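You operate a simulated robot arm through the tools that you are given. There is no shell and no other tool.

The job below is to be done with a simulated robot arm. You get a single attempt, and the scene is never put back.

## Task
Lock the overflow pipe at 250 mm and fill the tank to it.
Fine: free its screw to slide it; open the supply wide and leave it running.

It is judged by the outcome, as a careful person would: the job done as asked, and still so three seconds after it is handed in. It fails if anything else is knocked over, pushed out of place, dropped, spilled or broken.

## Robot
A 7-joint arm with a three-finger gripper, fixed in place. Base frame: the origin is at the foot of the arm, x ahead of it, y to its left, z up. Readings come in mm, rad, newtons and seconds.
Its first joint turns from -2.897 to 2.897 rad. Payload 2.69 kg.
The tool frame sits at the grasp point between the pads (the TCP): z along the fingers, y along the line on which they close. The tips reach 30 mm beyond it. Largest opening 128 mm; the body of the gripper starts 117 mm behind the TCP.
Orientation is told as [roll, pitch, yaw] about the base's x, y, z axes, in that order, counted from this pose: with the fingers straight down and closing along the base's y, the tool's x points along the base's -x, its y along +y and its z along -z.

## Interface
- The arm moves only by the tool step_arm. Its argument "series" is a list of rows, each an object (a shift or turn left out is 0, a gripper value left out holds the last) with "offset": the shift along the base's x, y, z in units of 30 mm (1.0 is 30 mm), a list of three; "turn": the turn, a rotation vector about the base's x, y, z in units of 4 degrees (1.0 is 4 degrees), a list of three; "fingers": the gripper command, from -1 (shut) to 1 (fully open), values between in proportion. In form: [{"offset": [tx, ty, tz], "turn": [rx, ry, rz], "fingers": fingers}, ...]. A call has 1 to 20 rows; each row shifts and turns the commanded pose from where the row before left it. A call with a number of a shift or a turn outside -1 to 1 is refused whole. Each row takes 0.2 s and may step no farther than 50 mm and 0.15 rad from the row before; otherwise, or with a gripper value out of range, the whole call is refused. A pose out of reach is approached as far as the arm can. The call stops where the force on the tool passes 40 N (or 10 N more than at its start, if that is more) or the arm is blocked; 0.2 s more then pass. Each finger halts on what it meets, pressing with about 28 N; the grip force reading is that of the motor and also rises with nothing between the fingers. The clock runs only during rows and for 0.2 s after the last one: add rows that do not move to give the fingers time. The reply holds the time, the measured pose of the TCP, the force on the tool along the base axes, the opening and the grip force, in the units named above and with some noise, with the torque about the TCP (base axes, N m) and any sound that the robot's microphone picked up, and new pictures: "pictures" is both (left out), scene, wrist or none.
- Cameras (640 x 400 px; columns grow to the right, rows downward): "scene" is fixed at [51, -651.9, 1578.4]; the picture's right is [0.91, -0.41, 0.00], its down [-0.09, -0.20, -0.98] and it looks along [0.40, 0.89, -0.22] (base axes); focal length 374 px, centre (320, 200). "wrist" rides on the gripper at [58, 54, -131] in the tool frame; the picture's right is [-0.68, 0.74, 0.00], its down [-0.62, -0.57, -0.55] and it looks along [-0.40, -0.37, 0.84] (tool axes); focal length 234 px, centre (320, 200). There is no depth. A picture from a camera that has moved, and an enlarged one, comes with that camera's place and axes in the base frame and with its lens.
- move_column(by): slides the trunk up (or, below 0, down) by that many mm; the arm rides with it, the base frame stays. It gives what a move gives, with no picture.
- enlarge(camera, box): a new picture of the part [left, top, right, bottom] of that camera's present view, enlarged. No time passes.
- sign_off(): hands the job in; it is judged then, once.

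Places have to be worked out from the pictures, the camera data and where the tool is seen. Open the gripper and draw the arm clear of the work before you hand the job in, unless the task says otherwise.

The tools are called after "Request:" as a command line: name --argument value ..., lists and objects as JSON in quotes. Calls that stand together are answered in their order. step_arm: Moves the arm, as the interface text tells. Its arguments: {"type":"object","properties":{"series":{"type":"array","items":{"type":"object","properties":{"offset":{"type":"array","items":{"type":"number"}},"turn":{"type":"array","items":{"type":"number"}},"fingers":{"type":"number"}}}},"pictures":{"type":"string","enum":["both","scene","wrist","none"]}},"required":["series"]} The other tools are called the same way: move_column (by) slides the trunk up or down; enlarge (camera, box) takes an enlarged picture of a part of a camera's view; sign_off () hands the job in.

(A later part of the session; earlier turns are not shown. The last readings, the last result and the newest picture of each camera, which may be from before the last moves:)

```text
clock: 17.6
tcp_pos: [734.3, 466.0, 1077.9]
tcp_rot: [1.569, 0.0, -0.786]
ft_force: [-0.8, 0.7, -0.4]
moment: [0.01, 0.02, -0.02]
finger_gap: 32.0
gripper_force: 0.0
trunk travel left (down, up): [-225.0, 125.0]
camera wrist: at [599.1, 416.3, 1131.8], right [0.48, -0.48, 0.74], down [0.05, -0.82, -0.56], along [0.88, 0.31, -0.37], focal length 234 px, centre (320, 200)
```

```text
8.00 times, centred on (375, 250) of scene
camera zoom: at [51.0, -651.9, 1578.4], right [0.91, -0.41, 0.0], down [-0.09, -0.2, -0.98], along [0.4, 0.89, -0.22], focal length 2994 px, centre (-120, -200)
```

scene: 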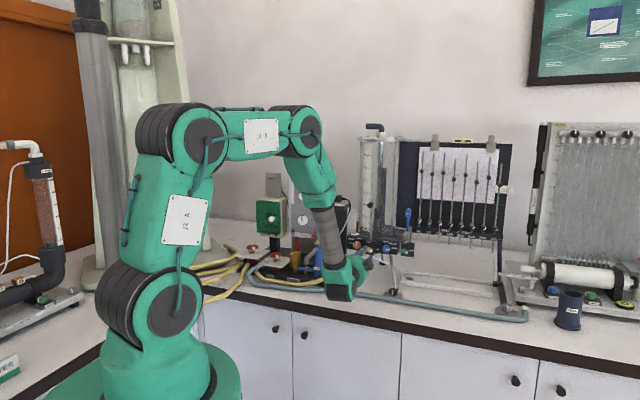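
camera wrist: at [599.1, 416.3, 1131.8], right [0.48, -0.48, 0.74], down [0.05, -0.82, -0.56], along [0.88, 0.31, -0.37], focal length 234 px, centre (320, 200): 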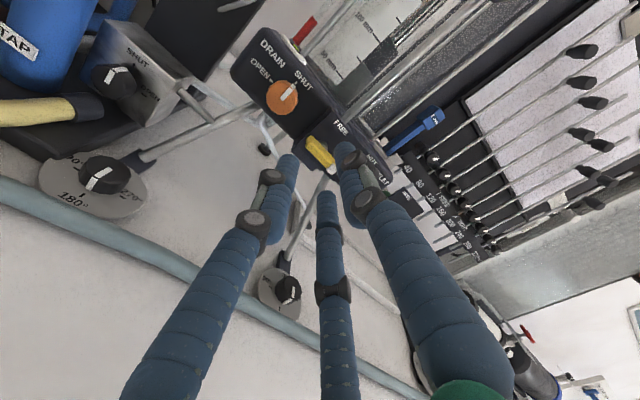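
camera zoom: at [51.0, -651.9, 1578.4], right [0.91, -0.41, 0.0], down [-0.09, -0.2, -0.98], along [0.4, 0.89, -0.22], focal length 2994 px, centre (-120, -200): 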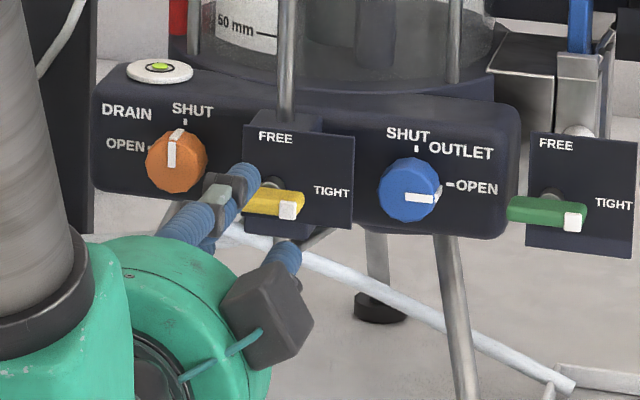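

Alignment is close; this view suggests the bar is about 3 mm left of and 3 mm above the tool axis. I'll correct that and advance the last 39 mm so the pads straddle the bar.

Request:
step_arm --series '[{"offset": [0.215, 0.244, 0.025]}, {"offset": [0.215, 0.244, 0.025]}, {"offset": [0.215, 0.244, 0.025]}, {"offset": [0.215, 0.244, 0.025]}, {}]'

Request:
enlarge --camera "wrist" --box '[270, 100, 390, 220]'

Request:
enlarge --camera "scene" --box '[340, 225, 410, 275]'

```text
clock: 18.8
tcp_pos: [761.1, 496.3, 1081.2]
tcp_rot: [1.57, 0.0, -0.787]
ft_force: [-1.1, 1.2, -1.3]
moment: [0.0, 0.02, 0.0]
finger_gap: 32.9
gripper_force: 0.6
trunk travel left (down, up): [-225.0, 125.0]
camera wrist: at [626.1, 446.1, 1134.6], right [0.48, -0.48, 0.74], down [0.05, -0.82, -0.56], along [0.88, 0.31, -0.37], focal length 234 px, centre (320, 200)
```

scene: 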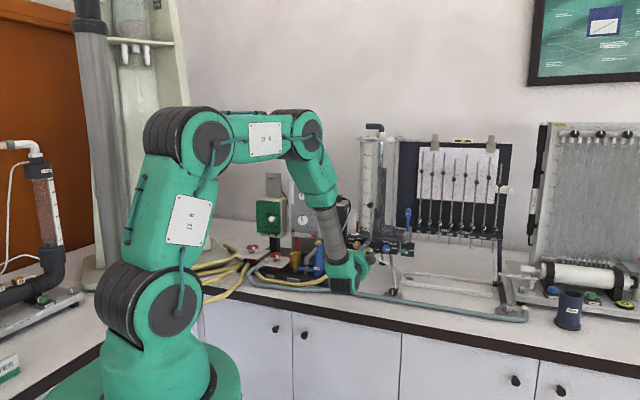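
wrist: 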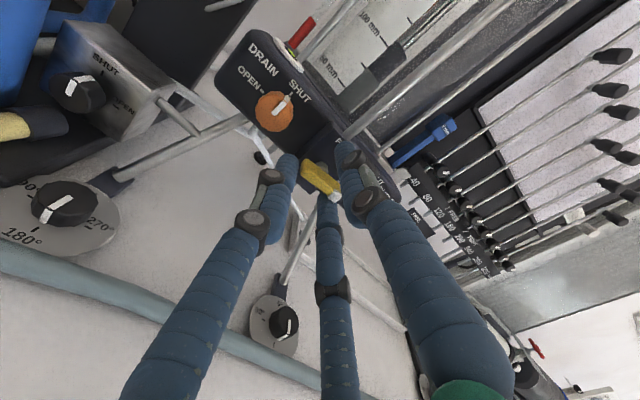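

```text
3.33 times, centred on (330, 160) of wrist
camera zoom: at [626.1, 446.1, 1134.6], right [0.48, -0.48, 0.74], down [0.05, -0.82, -0.56], along [0.88, 0.31, -0.37], focal length 781 px, centre (287, 333)
```

zoom: 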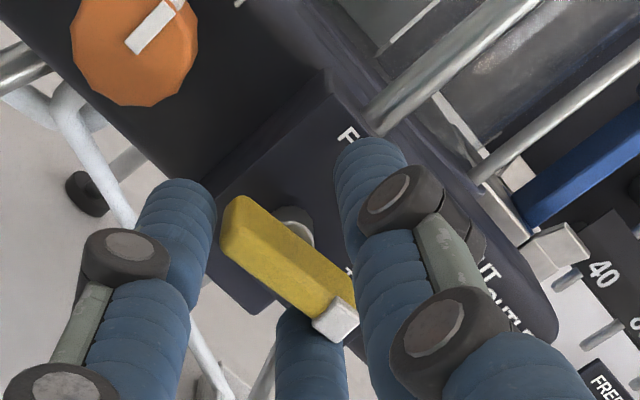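

```text
8.00 times, centred on (375, 250) of scene
camera zoom: at [51.0, -651.9, 1578.4], right [0.91, -0.41, 0.0], down [-0.09, -0.2, -0.98], along [0.4, 0.89, -0.22], focal length 2994 px, centre (-120, -200)
```

zoom: 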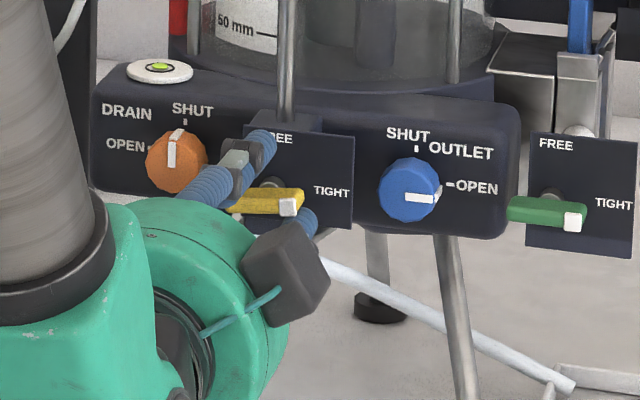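

The bar sits between the upper and lower fingers. Now close gently on it and check the gap.

Request:
step_arm --series '[{"fingers": -0.7}, {"fingers": -0.85}, {"fingers": -1}, {}, {}]'

Request:
enlarge --camera "wrist" --box '[270, 100, 390, 220]'

```text
clock: 20.1
tcp_pos: [760.5, 496.5, 1074.5]
tcp_rot: [1.561, 0.002, -0.786]
ft_force: [13.9, 9.7, -10.6]
moment: [-0.03, -0.04, 0.31]
finger_gap: 15.0
gripper_force: 41.7
trunk travel left (down, up): [-225.0, 125.0]
stopped in row 5: the force on the tool passed its limit at 41 N (the readings are from after the stop); the commanded pose is now the measured one
camera wrist: at [625.8, 445.8, 1130.1], right [0.48, -0.47, 0.74], down [0.04, -0.83, -0.56], along [0.87, 0.3, -0.38], focal length 234 px, centre (320, 200)
```

scene: 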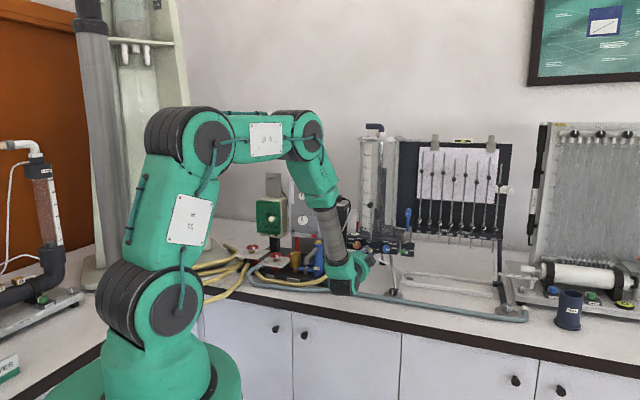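
wrist: 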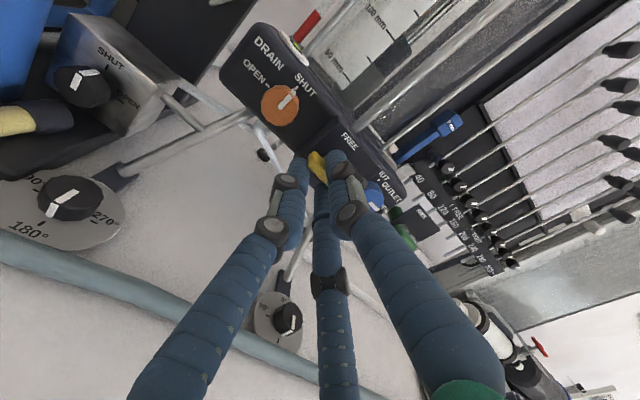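

```text
3.33 times, centred on (330, 160) of wrist
camera zoom: at [625.8, 445.8, 1130.1], right [0.48, -0.47, 0.74], down [0.04, -0.83, -0.56], along [0.87, 0.3, -0.38], focal length 781 px, centre (287, 333)
```

zoom: 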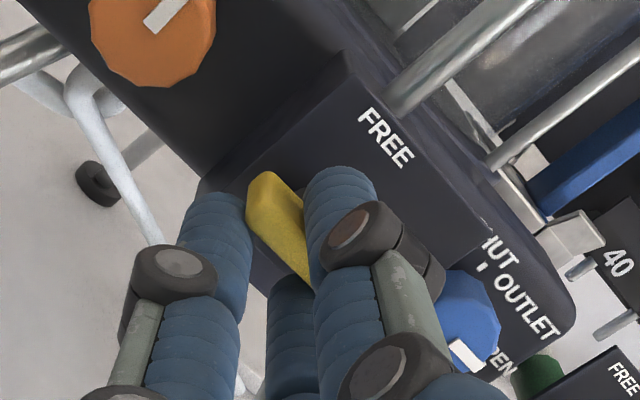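

The fingers halted at 15 mm on the bar, and the grip pulled the tool about 6 mm down, so the bar's centre is near z≈1074. I'll read the settled forces before turning.

Request:
step_arm --series '[{}, {}]' --pictures "none"

```text
clock: 20.7
tcp_pos: [760.0, 496.4, 1075.5]
tcp_rot: [1.559, 0.002, -0.786]
ft_force: [14.2, 9.1, -11.1]
moment: [-0.08, 0.04, -0.39]
finger_gap: 15.3
gripper_force: 40.9
trunk travel left (down, up): [-225.0, 125.0]
```

There is residual pull of about 16 N forward and 11 N down, so I'll ease the tool 2 mm that way to relax the grip.

Request:
step_arm --series '[{"offset": [0.05, 0.05, -0.06]}, {}]' --pictures "none"

```text
clock: 21.3
tcp_pos: [758.7, 496.1, 1075.1]
tcp_rot: [1.563, 0.003, -0.787]
ft_force: [-7.6, -10.6, 1.2]
moment: [0.18, -0.26, 0.04]
finger_gap: 15.1
gripper_force: 40.9
trunk travel left (down, up): [-225.0, 125.0]
```

Forces are small now. I'll begin turning counter-clockwise (as seen from the robot) by about 16° and watch the torque.

Request:
step_arm --series '[{"turn": [-0.7, -0.7, 0]}, {"turn": [-0.7, -0.7, 0]}, {"turn": [-0.7, -0.7, 0]}, {"turn": [-0.7, -0.7, 0]}]'

Request:
enlarge --camera "wrist" --box '[270, 100, 390, 220]'

Request:
enlarge --camera "scene" --box '[340, 225, 410, 275]'

```text
clock: 22.3
tcp_pos: [761.5, 495.8, 1073.4]
tcp_rot: [1.563, -0.278, -0.789]
ft_force: [-3.0, -20.3, -2.2]
moment: [0.1, -0.04, 0.22]
finger_gap: 15.1
gripper_force: 41.0
trunk travel left (down, up): [-225.0, 125.0]
camera wrist: at [617.5, 454.1, 1110.9], right [0.32, -0.31, 0.89], down [0.13, -0.92, -0.37], along [0.94, 0.24, -0.25], focal length 234 px, centre (320, 200)
```

scene: 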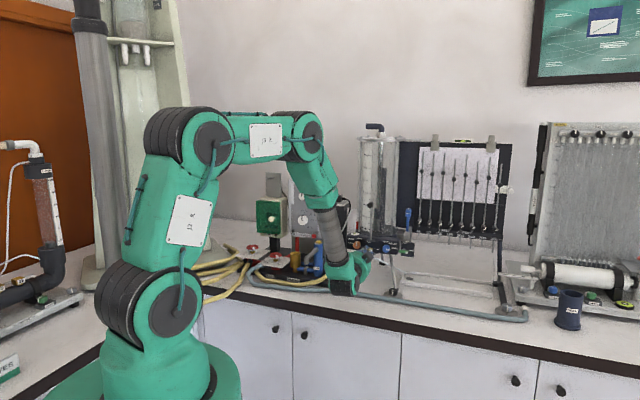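
wrist: 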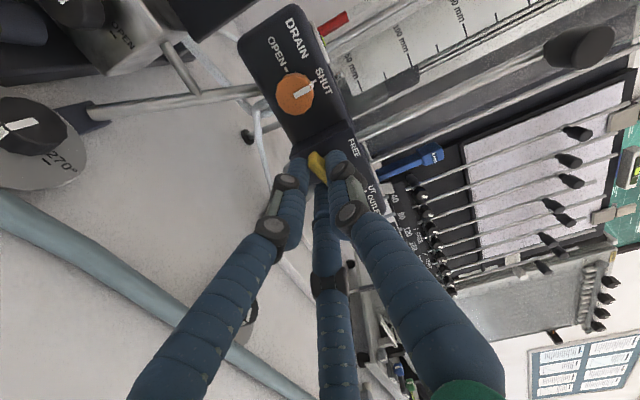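

```text
3.33 times, centred on (330, 160) of wrist
camera zoom: at [617.5, 454.1, 1110.9], right [0.32, -0.31, 0.89], down [0.13, -0.92, -0.37], along [0.94, 0.24, -0.25], focal length 781 px, centre (287, 333)
```

zoom: 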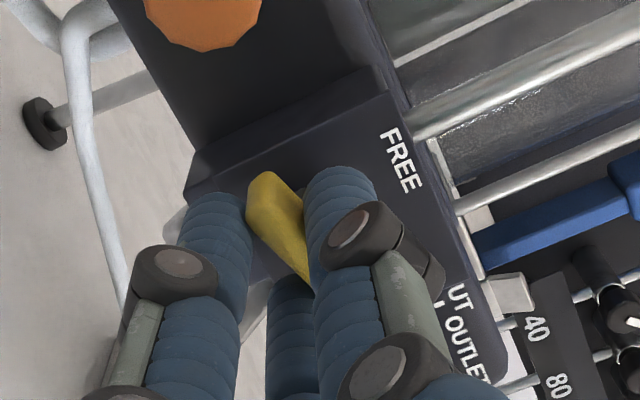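

```text
8.00 times, centred on (375, 250) of scene
camera zoom: at [51.0, -651.9, 1578.4], right [0.91, -0.41, 0.0], down [-0.09, -0.2, -0.98], along [0.4, 0.89, -0.22], focal length 2994 px, centre (-120, -200)
```

zoom: 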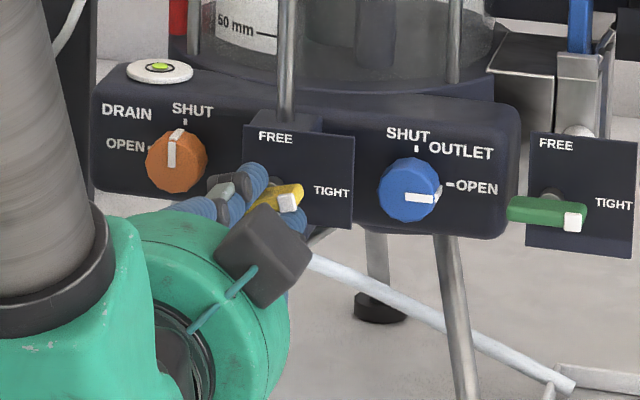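

The lever is turning with the tool and its white tip rises. I'll ease 1 mm right and 1 mm back to relieve the side force, then continue in small turns.

Request:
step_arm --series '[{"offset": [0, -0.05, 0]}, {"turn": [-0.7, -0.7, 0]}, {"turn": [-0.7, -0.7, 0]}, {"turn": [-0.7, -0.7, 0]}, {"turn": [-0.7, -0.7, 0]}]' --pictures "none"

```text
clock: 23.5
tcp_pos: [762.6, 494.4, 1073.4]
tcp_rot: [1.56, -0.552, -0.785]
ft_force: [10.8, -14.6, -11.6]
moment: [0.12, 0.07, -0.28]
finger_gap: 15.3
gripper_force: 41.4
trunk travel left (down, up): [-225.0, 125.0]
```

Side force is 18 N to the right and 12 N down, which means the pivot lies slightly right and low of the tool axis. I'll shift 2 mm right and 1.5 mm down, then continue.

Request:
step_arm --series '[{"offset": [0.05, -0.05, -0.05]}, {"turn": [-0.7, -0.7, 0]}, {"turn": [-0.7, -0.7, 0]}, {"turn": [-0.7, -0.7, 0]}, {"turn": [-0.7, -0.7, 0]}]'

Request:
enlarge --camera "scene" --box '[340, 225, 410, 275]'

```text
clock: 24.7
tcp_pos: [762.0, 493.9, 1074.5]
tcp_rot: [1.563, -0.828, -0.787]
ft_force: [1.4, -12.0, 0.0]
moment: [-0.49, 0.5, 0.83]
finger_gap: 14.9
gripper_force: 41.0
trunk travel left (down, up): [-225.0, 125.0]
camera wrist: at [613.3, 458.3, 1067.3], right [-0.06, 0.06, 1.0], down [0.2, -0.98, 0.07], along [0.98, 0.2, 0.04], focal length 234 px, centre (320, 200)
```

scene: 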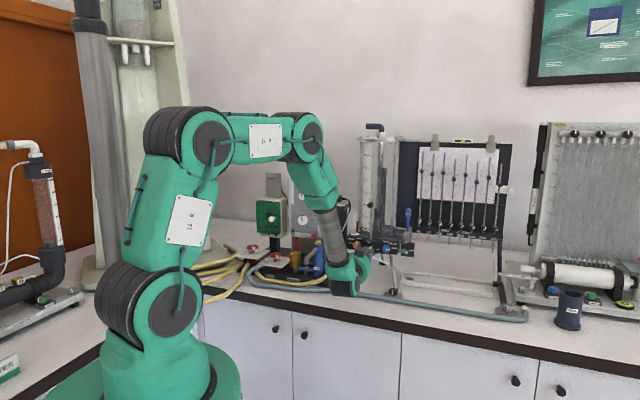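
wrist: 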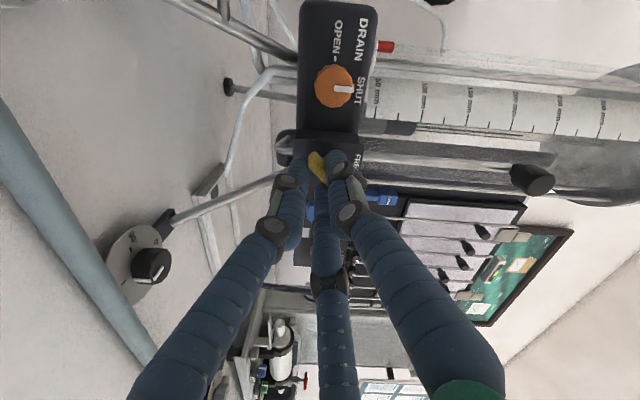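

```text
8.00 times, centred on (375, 250) of scene
camera zoom: at [51.0, -651.9, 1578.4], right [0.91, -0.41, 0.0], down [-0.09, -0.2, -0.98], along [0.4, 0.89, -0.22], focal length 2994 px, centre (-120, -200)
```

zoom: 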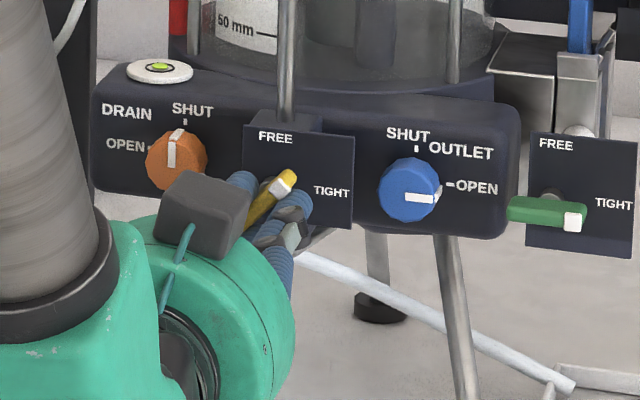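

The lever is at about 48° with low forces. I'll continue toward FREE.

Request:
step_arm --series '[{"offset": [0.02, -0.03, 0]}, {"turn": [-0.7, -0.7, 0]}, {"turn": [-0.7, -0.7, 0]}, {"turn": [-0.7, -0.7, 0]}, {"turn": [-0.7, -0.7, 0]}, {"turn": [-0.7, -0.7, 0]}]' --pictures "none"

```text
clock: 26.1
tcp_pos: [763.7, 491.2, 1074.3]
tcp_rot: [1.57, -1.173, -0.793]
ft_force: [16.5, -5.8, 4.5]
moment: [-0.43, 0.59, 0.24]
finger_gap: 15.1
gripper_force: 41.3
trunk travel left (down, up): [-225.0, 125.0]
```

Still fine; a further 1.5 mm right to relieve the force, then the remaining roughly 23°.

Request:
step_arm --series '[{"offset": [0.05, -0.03, 0.01]}, {"turn": [-0.7, -0.7, 0]}, {"turn": [-0.7, -0.7, 0]}, {"turn": [-0.7, -0.7, 0]}, {"turn": [-0.7, -0.7, 0]}, {"turn": [-0.7, -0.7, 0]}, {"turn": [-0.5, -0.5, 0]}]'

Request:
enlarge --camera "scene" --box '[340, 225, 410, 275]'

Request:
enlarge --camera "wrist" --box '[270, 80, 390, 220]'

```text
clock: 27.7
tcp_pos: [764.4, 491.3, 1075.1]
tcp_rot: [2.495, -1.567, -1.717]
ft_force: [14.0, -2.0, 16.3]
moment: [0.2, -0.1, -0.08]
finger_gap: 15.1
gripper_force: 41.3
trunk travel left (down, up): [-225.0, 125.0]
camera wrist: at [633.3, 438.3, 1016.3], right [-0.52, 0.52, 0.68], down [0.0, -0.79, 0.61], along [0.86, 0.32, 0.41], focal length 234 px, centre (320, 200)
```

scene: 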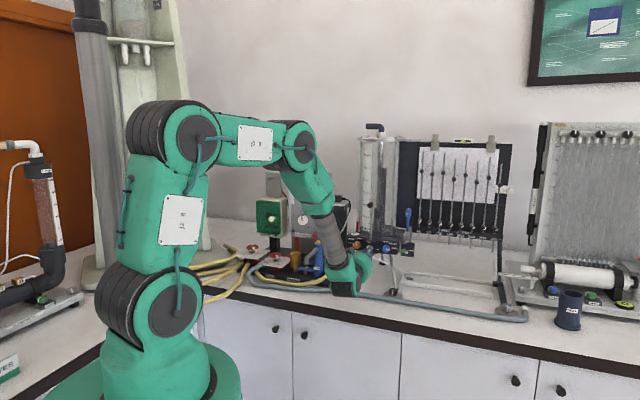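
wrist: 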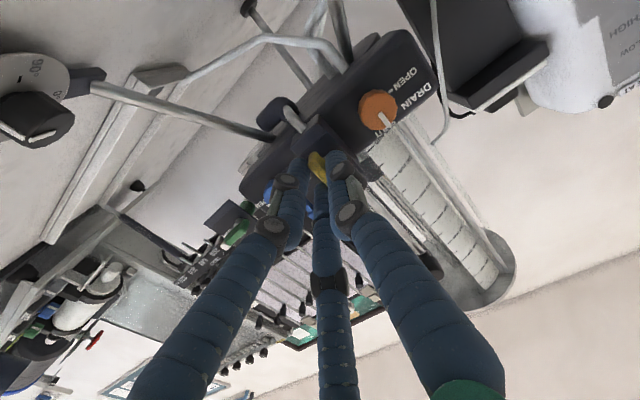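

```text
8.00 times, centred on (375, 250) of scene
camera zoom: at [51.0, -651.9, 1578.4], right [0.91, -0.41, 0.0], down [-0.09, -0.2, -0.98], along [0.4, 0.89, -0.22], focal length 2994 px, centre (-120, -200)
```

zoom: 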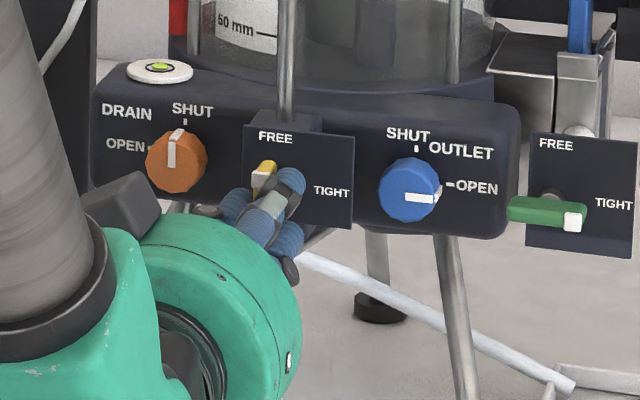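

```text
2.86 times, centred on (330, 150) of wrist
camera zoom: at [633.3, 438.3, 1016.3], right [-0.52, 0.52, 0.68], down [0.0, -0.79, 0.61], along [0.86, 0.32, 0.41], focal length 669 px, centre (291, 343)
```

zoom: 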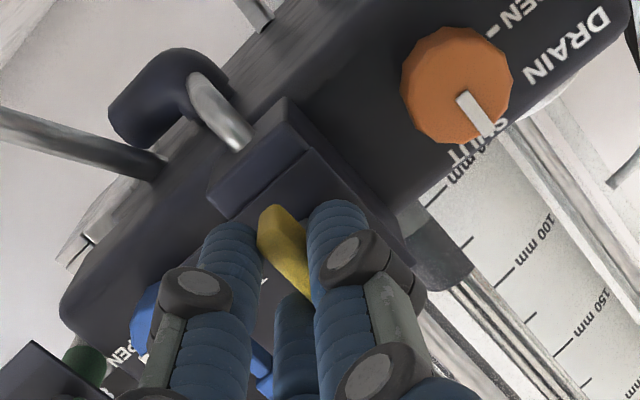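

The lever now stands vertical, pointing at FREE. I'll open the fingers moderately and back straight off.

Request:
step_arm --series '[{"fingers": -0.5}, {}, {"offset": [-0.5, -0.5, 0]}, {"offset": [-0.7, -0.7, 0]}, {"offset": [-0.8, -0.8, 0]}]'

Request:
enlarge --camera "scene" --box '[340, 180, 420, 275]'

```text
clock: 28.9
tcp_pos: [705.9, 431.3, 1070.5]
tcp_rot: [1.616, -1.57, -0.839]
ft_force: [-0.4, -0.1, -1.4]
moment: [-0.01, 0.02, 0.02]
finger_gap: 32.1
gripper_force: 0.0
trunk travel left (down, up): [-225.0, 125.0]
camera wrist: at [574.0, 378.6, 1012.9], right [-0.52, 0.52, 0.68], down [0.01, -0.79, 0.61], along [0.86, 0.32, 0.4], focal length 234 px, centre (320, 200)
```

scene: 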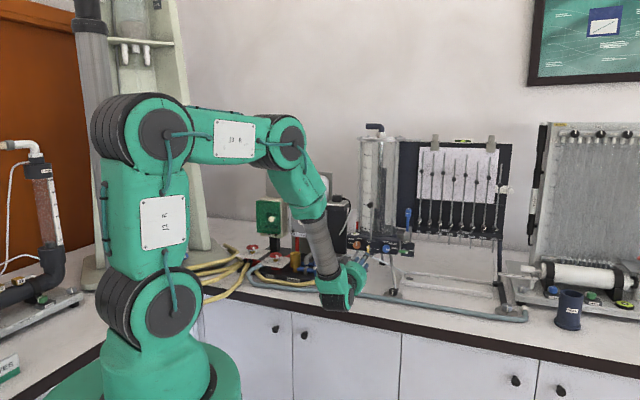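
wrist: 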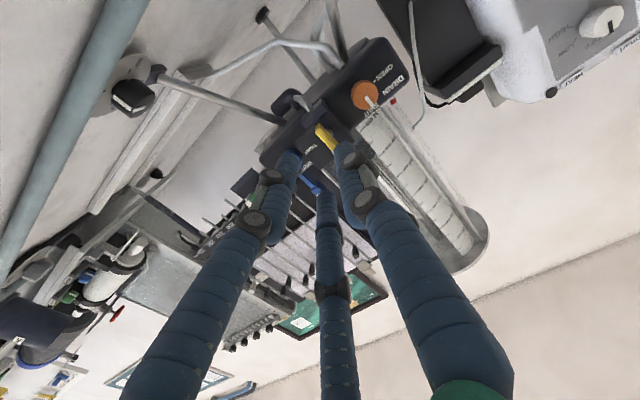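

```text
4.21 times, centred on (380, 228) of scene
camera zoom: at [51.0, -651.9, 1578.4], right [0.91, -0.41, 0.0], down [-0.09, -0.2, -0.98], along [0.4, 0.89, -0.22], focal length 1576 px, centre (67, 84)
```

zoom: 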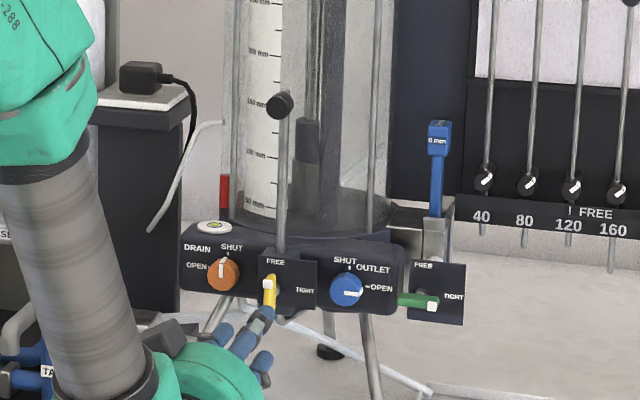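

The lever shows FREE and the pipe stayed put. Next I'll measure the pipe's lip against the scale: back off, roll to the upright-closing pose and raise the camera to roughly lip height.

Request:
step_arm --series '[{"offset": [-0.183, -0.183, 0.48], "turn": [1, 1, 0]}, {"offset": [-0.183, -0.183, 0.48], "turn": [1, 1, 0]}, {"offset": [-0.183, -0.183, 0.48], "turn": [1, 1, 0]}, {"offset": [-0.183, -0.183, 0.48], "turn": [1, 1, 0]}, {"offset": [-0.183, -0.183, 0.48], "turn": [1, 1, 0]}, {"offset": [-0.183, -0.183, 0.48], "turn": [1, 1, 0]}, {"offset": [-0.183, -0.183, 0.48], "turn": [1, 1, 0]}, {"offset": [-0.183, -0.183, 0.48], "turn": [1, 1, 0]}, {"offset": [-0.183, -0.183, 0.48], "turn": [1, 1, 0]}, {"offset": [-0.183, -0.183, 0.48], "turn": [1, 1, 0]}, {"offset": [-0.183, -0.183, 0.48], "turn": [1, 1, 0]}, {"offset": [-0.183, -0.183, 0.48], "turn": [1, 1, 0]}, {"offset": [-0.183, -0.183, 0.48], "turn": [1, 1, 0]}, {"offset": [-0.183, -0.183, 0.48], "turn": [1, 1, 0]}, {"offset": [-0.183, -0.183, 0.48], "turn": [1, 1, 0]}, {"offset": [-0.183, -0.183, 0.48], "turn": [0.9, 0.9, 0]}]'

Request:
enlarge --camera "wrist" --box '[200, 0, 400, 160]'

```text
clock: 32.3
tcp_pos: [614.2, 344.8, 1303.6]
tcp_rot: [1.562, 0.002, -0.788]
ft_force: [0.1, 0.2, 0.0]
moment: [0.0, 0.0, -0.02]
finger_gap: 31.9
gripper_force: 0.1
trunk travel left (down, up): [-225.0, 125.0]
camera wrist: at [481.2, 293.7, 1358.2], right [0.48, -0.48, 0.73], down [0.04, -0.83, -0.56], along [0.87, 0.3, -0.38], focal length 234 px, centre (320, 200)
```

scene: 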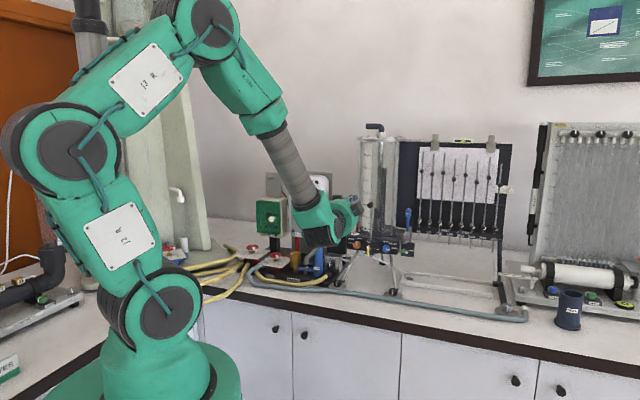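
wrist: 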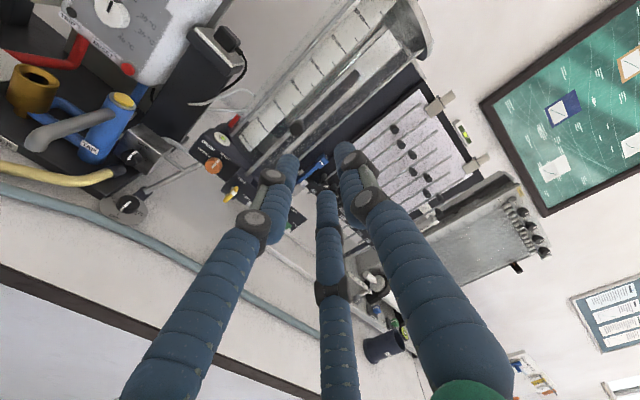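

```text
2.50 times, centred on (300, 80) of wrist
camera zoom: at [481.2, 293.7, 1358.2], right [0.48, -0.48, 0.73], down [0.04, -0.83, -0.56], along [0.87, 0.3, -0.38], focal length 585 px, centre (370, 500)
```

zoom: 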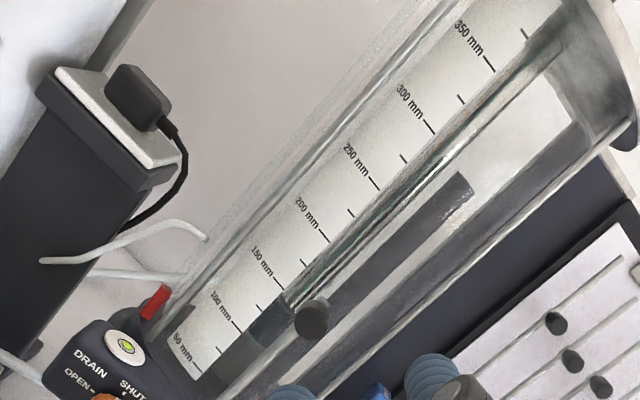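

The lip sits almost level with this camera, so parallax is small; I estimate it at about 297 mm now. I'll zoom tightly on the lip and neighbouring ticks to refine that.

Request:
enlarge --camera "wrist" --box '[290, 20, 370, 90]'

Request:
enlarge --camera "scene" --box '[355, 130, 405, 190]'

```text
5.71 times, centred on (330, 55) of wrist
camera zoom: at [481.2, 293.7, 1358.2], right [0.48, -0.48, 0.73], down [0.04, -0.83, -0.56], along [0.87, 0.3, -0.38], focal length 1338 px, centre (263, 1029)
```

zoom: 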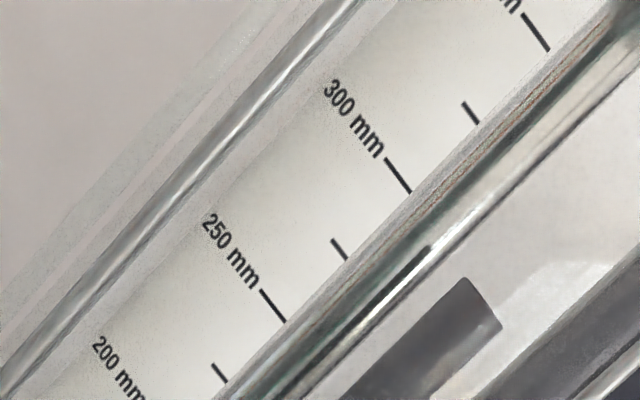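

```text
6.67 times, centred on (380, 160) of scene
camera zoom: at [51.0, -651.9, 1578.4], right [0.91, -0.41, 0.0], down [-0.09, -0.2, -0.98], along [0.4, 0.89, -0.22], focal length 2495 px, centre (-80, 467)
```

zoom: 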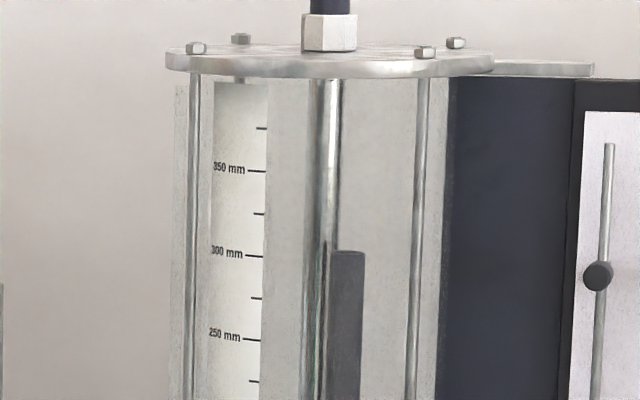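

Triangulating gives the 300 mm tick at z≈1377.7 and the lip at about 1376.9, so the pipe now reads about 299 mm and has to come down about 49 mm. The ball is at about u≈188, v≈927, z≈1251. I'll roll to a horizontal closing axis and move to a standoff in front of it.

Request:
step_arm --series '[{"offset": [0.221, 0.227, -0.11], "turn": [1, 1, 0], "fingers": -0.3}, {"offset": [0.221, 0.227, -0.11], "turn": [1, 1, 0]}, {"offset": [0.221, 0.227, -0.11], "turn": [1, 1, 0]}, {"offset": [0.221, 0.227, -0.11], "turn": [1, 1, 0]}, {"offset": [0.221, 0.227, -0.11], "turn": [1, 1, 0]}, {"offset": [0.221, 0.227, -0.11], "turn": [1, 1, 0]}, {"offset": [0.221, 0.227, -0.11], "turn": [1, 1, 0]}, {"offset": [0.221, 0.227, -0.11], "turn": [1, 1, 0]}, {"offset": [0.221, 0.227, -0.11], "turn": [1, 1, 0]}, {"offset": [0.221, 0.227, -0.11], "turn": [1, 1, 0]}, {"offset": [0.221, 0.227, -0.11], "turn": [1, 1, 0]}, {"offset": [0.221, 0.227, -0.11], "turn": [1, 1, 0]}, {"offset": [0.221, 0.227, -0.11], "turn": [1, 1, 0]}, {"offset": [0.221, 0.227, -0.11], "turn": [1, 1, 0]}, {"offset": [0.221, 0.227, -0.11], "turn": [1, 1, 0]}, {"offset": [0.221, 0.227, -0.11], "turn": [0.9, 0.9, 0]}]'

Request:
enlarge --camera "wrist" --box '[240, 40, 420, 200]'

Request:
enlarge --camera "scene" --box '[330, 170, 420, 250]'

```text
clock: 35.7
tcp_pos: [723.2, 452.4, 1251.1]
tcp_rot: [-1.518, 1.57, 2.419]
ft_force: [0.0, -0.5, -0.3]
moment: [-0.01, 0.0, -0.03]
finger_gap: 44.8
gripper_force: 0.1
trunk travel left (down, up): [-225.0, 125.0]
camera wrist: at [668.1, 321.5, 1309.4], right [0.52, -0.52, -0.68], down [-0.79, 0.01, -0.61], along [0.32, 0.86, -0.4], focal length 234 px, centre (320, 200)
```

scene: 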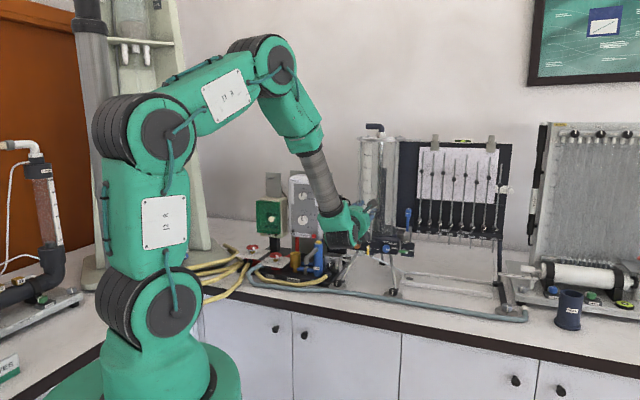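
wrist: 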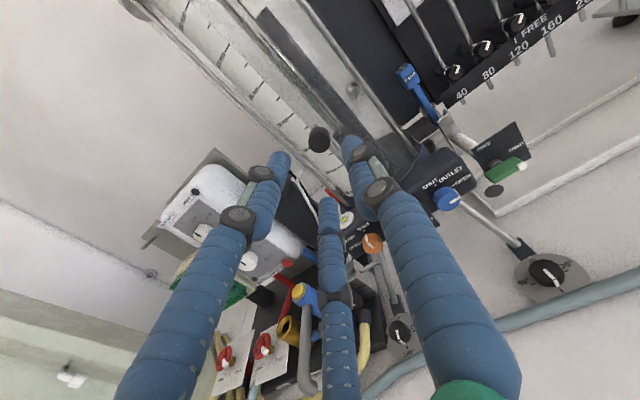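

```text
2.50 times, centred on (330, 120) of wrist
camera zoom: at [668.1, 321.5, 1309.4], right [0.52, -0.52, -0.68], down [-0.79, 0.01, -0.61], along [0.32, 0.86, -0.4], focal length 585 px, centre (295, 400)
```

zoom: 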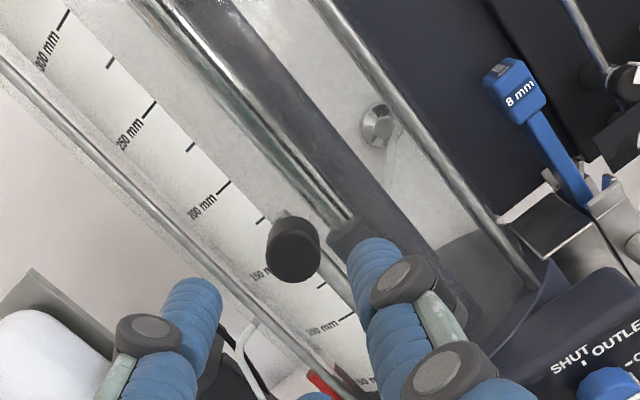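

```text
5.00 times, centred on (375, 210) of scene
camera zoom: at [51.0, -651.9, 1578.4], right [0.91, -0.41, 0.0], down [-0.09, -0.2, -0.98], along [0.4, 0.89, -0.22], focal length 1871 px, centre (45, 150)
```

zoom: 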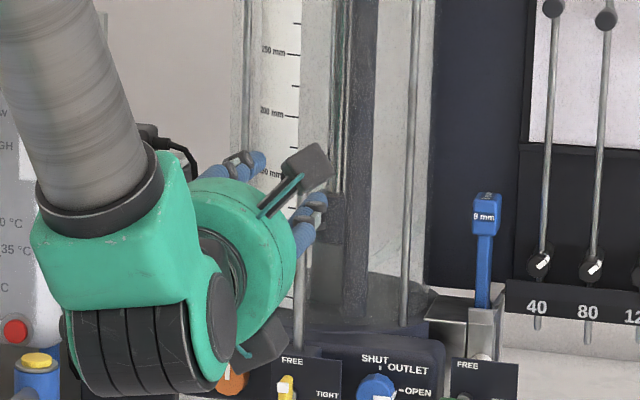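

The knob is a front-facing disc at about (787, 521, 1253), roughly on the tool axis. I'll advance in two stages, with a 3 mm shift left.

Request:
step_arm --series '[{"offset": [0.306, 0.33, 0.011]}, {"offset": [0.306, 0.33, 0.011]}, {"offset": [0.306, 0.33, 0.011]}, {"offset": [0.306, 0.33, 0.011]}, {}]'

Request:
enlarge --camera "wrist" --box '[250, 80, 390, 220]'

```text
clock: 36.9
tcp_pos: [759.0, 490.9, 1252.5]
tcp_rot: [-0.788, 1.569, -3.134]
ft_force: [-0.3, 0.2, 0.2]
moment: [0.0, 0.02, -0.03]
finger_gap: 44.9
gripper_force: 0.0
trunk travel left (down, up): [-225.0, 125.0]
camera wrist: at [704.1, 361.1, 1310.9], right [0.52, -0.52, -0.68], down [-0.79, 0.01, -0.61], along [0.32, 0.86, -0.4], focal length 234 px, centre (320, 200)
```

scene: 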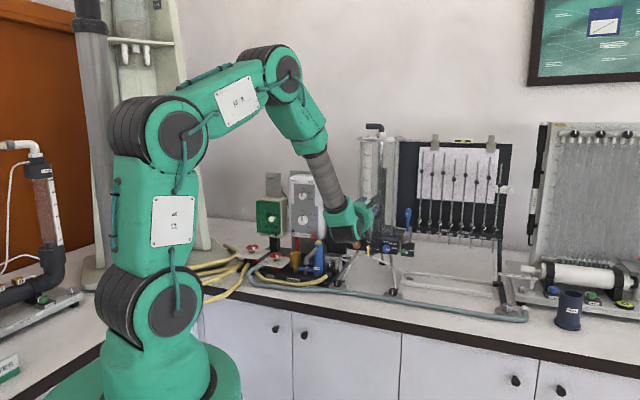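
wrist: 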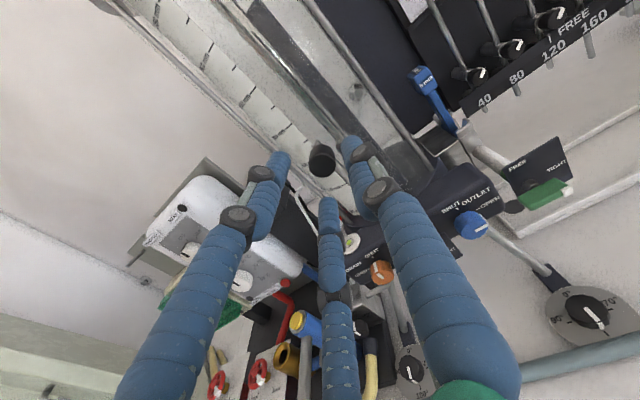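

```text
2.86 times, centred on (320, 150) of wrist
camera zoom: at [704.1, 361.1, 1310.9], right [0.52, -0.52, -0.68], down [-0.79, 0.01, -0.61], along [0.32, 0.86, -0.4], focal length 669 px, centre (320, 343)
```

zoom: 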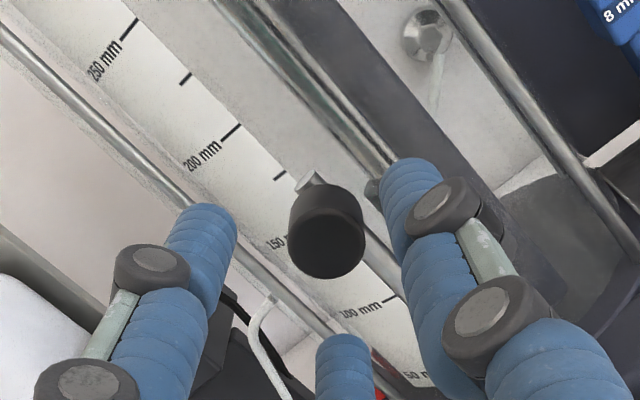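

The knob is centred within about 2 mm of the tool axis and its front face is about 42 mm ahead of the TCP. I'll advance 27 mm so the pads sit around it, then close.

Request:
step_arm --series '[{"offset": [0.22, 0.205, -0.01]}, {"offset": [0.22, 0.205, -0.01]}, {"offset": [0.22, 0.205, -0.01]}, {}]'

Request:
enlarge --camera "wrist" --box '[250, 80, 390, 220]'

```text
clock: 37.9
tcp_pos: [777.3, 509.5, 1253.0]
tcp_rot: [-1.385, 1.572, 2.552]
ft_force: [0.2, 0.0, 0.0]
moment: [0.0, -0.01, -0.03]
finger_gap: 44.8
gripper_force: 0.1
trunk travel left (down, up): [-225.0, 125.0]
camera wrist: at [723.8, 379.3, 1310.2], right [0.52, -0.52, -0.68], down [-0.79, 0.01, -0.62], along [0.32, 0.86, -0.4], focal length 234 px, centre (320, 200)
```

scene: 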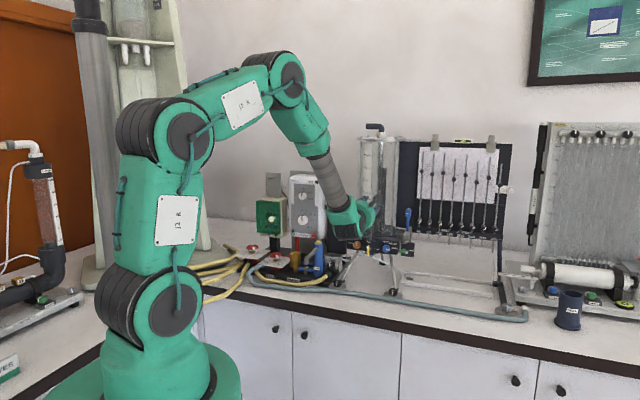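
wrist: 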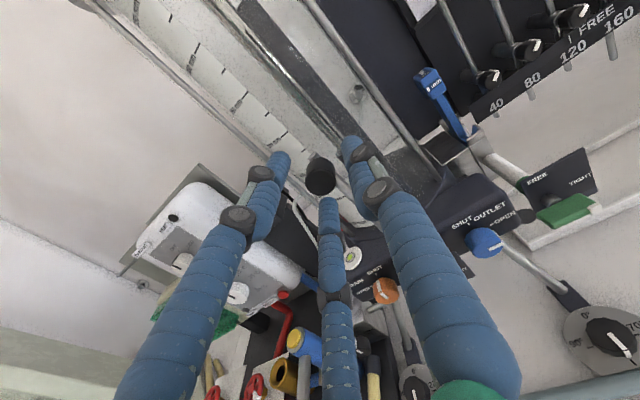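

```text
2.86 times, centred on (320, 150) of wrist
camera zoom: at [723.8, 379.3, 1310.2], right [0.52, -0.52, -0.68], down [-0.79, 0.01, -0.62], along [0.32, 0.86, -0.4], focal length 669 px, centre (320, 343)
```

zoom: 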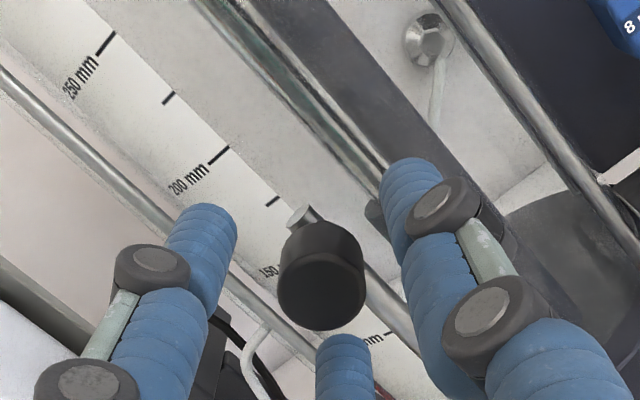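

The pads now surround the knob, with its front face about 14 mm past the TCP. Close on it.

Request:
step_arm --series '[{"fingers": -0.55}, {"fingers": -0.7}, {"fingers": -0.8}, {}]'

Request:
enlarge --camera "wrist" --box '[250, 80, 390, 220]'

```text
clock: 38.9
tcp_pos: [778.5, 508.5, 1252.8]
tcp_rot: [-1.323, 1.568, 2.611]
ft_force: [5.0, -2.0, 0.4]
moment: [0.12, 0.08, -0.34]
finger_gap: 20.7
gripper_force: 44.6
trunk travel left (down, up): [-225.0, 125.0]
camera wrist: at [724.3, 378.9, 1310.0], right [0.52, -0.52, -0.68], down [-0.79, 0.01, -0.61], along [0.32, 0.86, -0.4], focal length 234 px, centre (320, 200)
```

scene: 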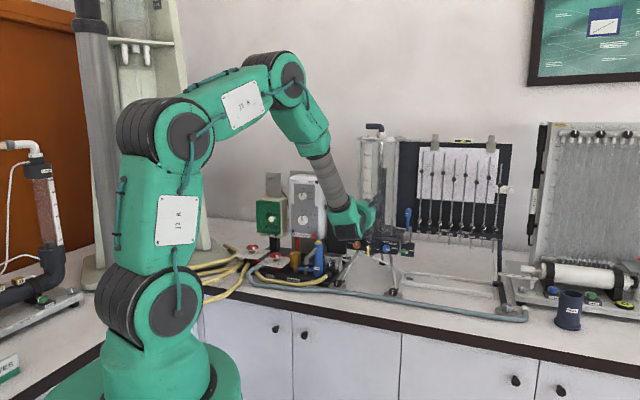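
wrist: 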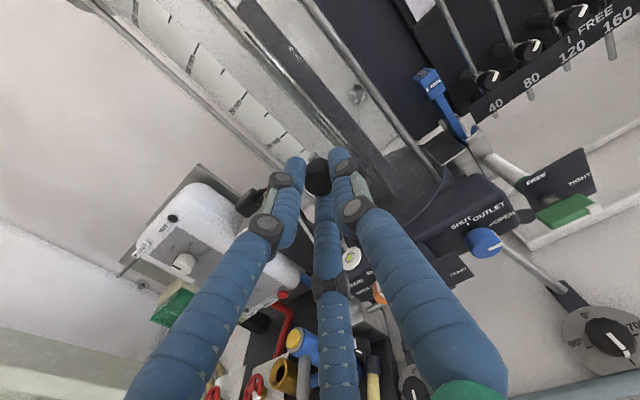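

```text
2.86 times, centred on (320, 150) of wrist
camera zoom: at [724.3, 378.9, 1310.0], right [0.52, -0.52, -0.68], down [-0.79, 0.01, -0.61], along [0.32, 0.86, -0.4], focal length 669 px, centre (320, 343)
```

zoom: 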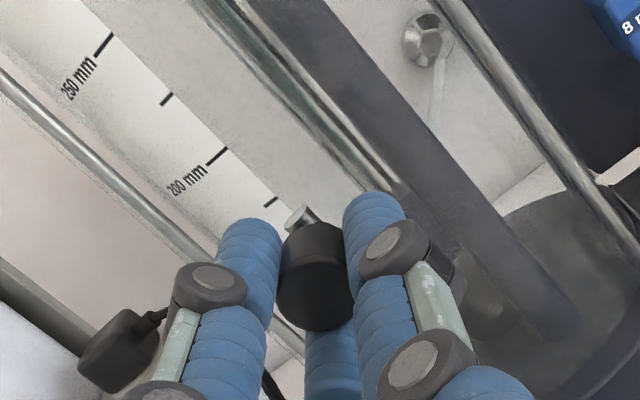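

The knob is held firmly at a 20.7 mm gap with little side force. I'll move down 10 mm first and check that it follows without resistance.

Request:
step_arm --series '[{"offset": [0, 0, -0.11]}, {"offset": [0, 0, -0.11]}, {"offset": [0, 0, -0.11]}]' --pictures "wrist"

Request:
enlarge --camera "wrist" --box '[250, 80, 390, 220]'

```text
clock: 39.7
tcp_pos: [778.3, 508.9, 1241.5]
tcp_rot: [-1.207, 1.568, 2.726]
ft_force: [1.3, -10.9, 2.8]
moment: [0.19, -0.17, -0.37]
finger_gap: 20.3
gripper_force: 45.2
trunk travel left (down, up): [-225.0, 125.0]
camera wrist: at [724.2, 378.9, 1300.0], right [0.52, -0.52, -0.68], down [-0.79, 0.01, -0.61], along [0.32, 0.86, -0.4], focal length 234 px, centre (320, 200)
```

wrist: 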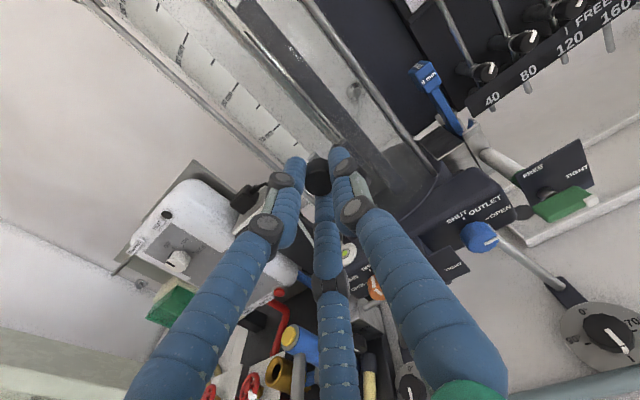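

```text
2.86 times, centred on (320, 150) of wrist
camera zoom: at [724.2, 378.9, 1300.0], right [0.52, -0.52, -0.68], down [-0.79, 0.01, -0.61], along [0.32, 0.86, -0.4], focal length 669 px, centre (320, 343)
```

zoom: 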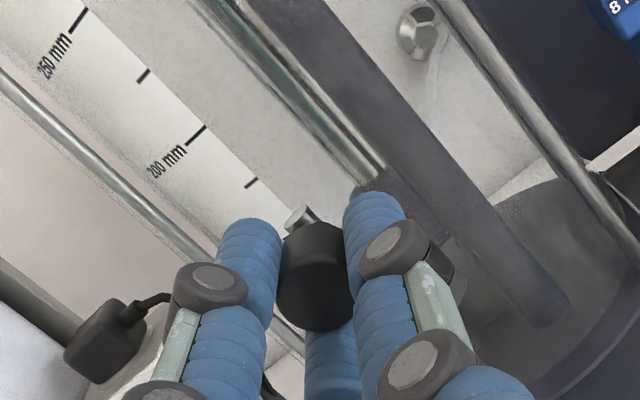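

The knob follows smoothly. I'll continue down the remaining 39 mm and re-measure the lip.

Request:
step_arm --series '[{"offset": [0, 0, -0.13]}, {"offset": [0, 0, -0.13]}, {"offset": [0, 0, -0.13]}, {"offset": [0, 0, -0.13]}, {"offset": [0, 0, -0.13]}, {"offset": [0, 0, -0.13]}, {"offset": [0, 0, -0.13]}, {"offset": [0, 0, -0.13]}, {"offset": [0, 0, -0.13]}, {"offset": [0, 0, -0.13]}, {}]'

Request:
enlarge --camera "scene" --box '[355, 130, 405, 190]'

Request:
enlarge --camera "wrist" --box '[180, 0, 380, 180]'

```text
clock: 42.1
tcp_pos: [779.8, 509.4, 1203.1]
tcp_rot: [-1.799, 1.569, 2.135]
ft_force: [7.4, -12.6, 0.8]
moment: [0.29, -0.13, -0.51]
finger_gap: 21.0
gripper_force: 44.5
trunk travel left (down, up): [-225.0, 125.0]
camera wrist: at [724.3, 378.8, 1260.7], right [0.52, -0.52, -0.68], down [-0.79, 0.01, -0.62], along [0.32, 0.86, -0.4], focal length 234 px, centre (320, 200)
```

scene: 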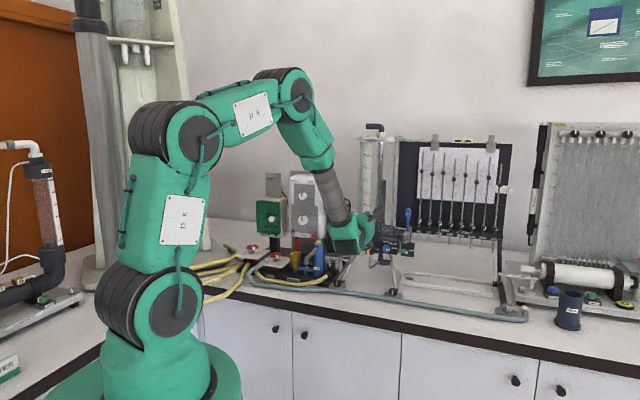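
wrist: 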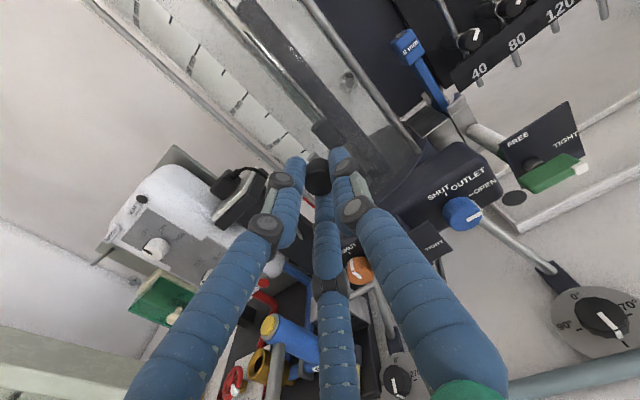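

```text
6.67 times, centred on (380, 160) of scene
camera zoom: at [51.0, -651.9, 1578.4], right [0.91, -0.41, 0.0], down [-0.09, -0.2, -0.98], along [0.4, 0.89, -0.22], focal length 2495 px, centre (-80, 467)
```

zoom: 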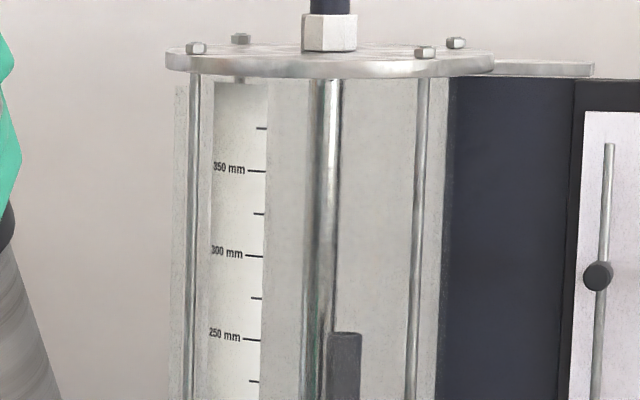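

```text
2.22 times, centred on (280, 90) of wrist
camera zoom: at [724.3, 378.8, 1260.7], right [0.52, -0.52, -0.68], down [-0.79, 0.01, -0.62], along [0.32, 0.86, -0.4], focal length 520 px, centre (409, 444)
```

zoom: 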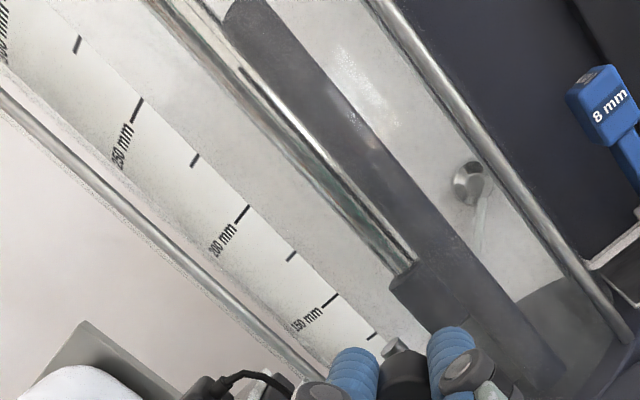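

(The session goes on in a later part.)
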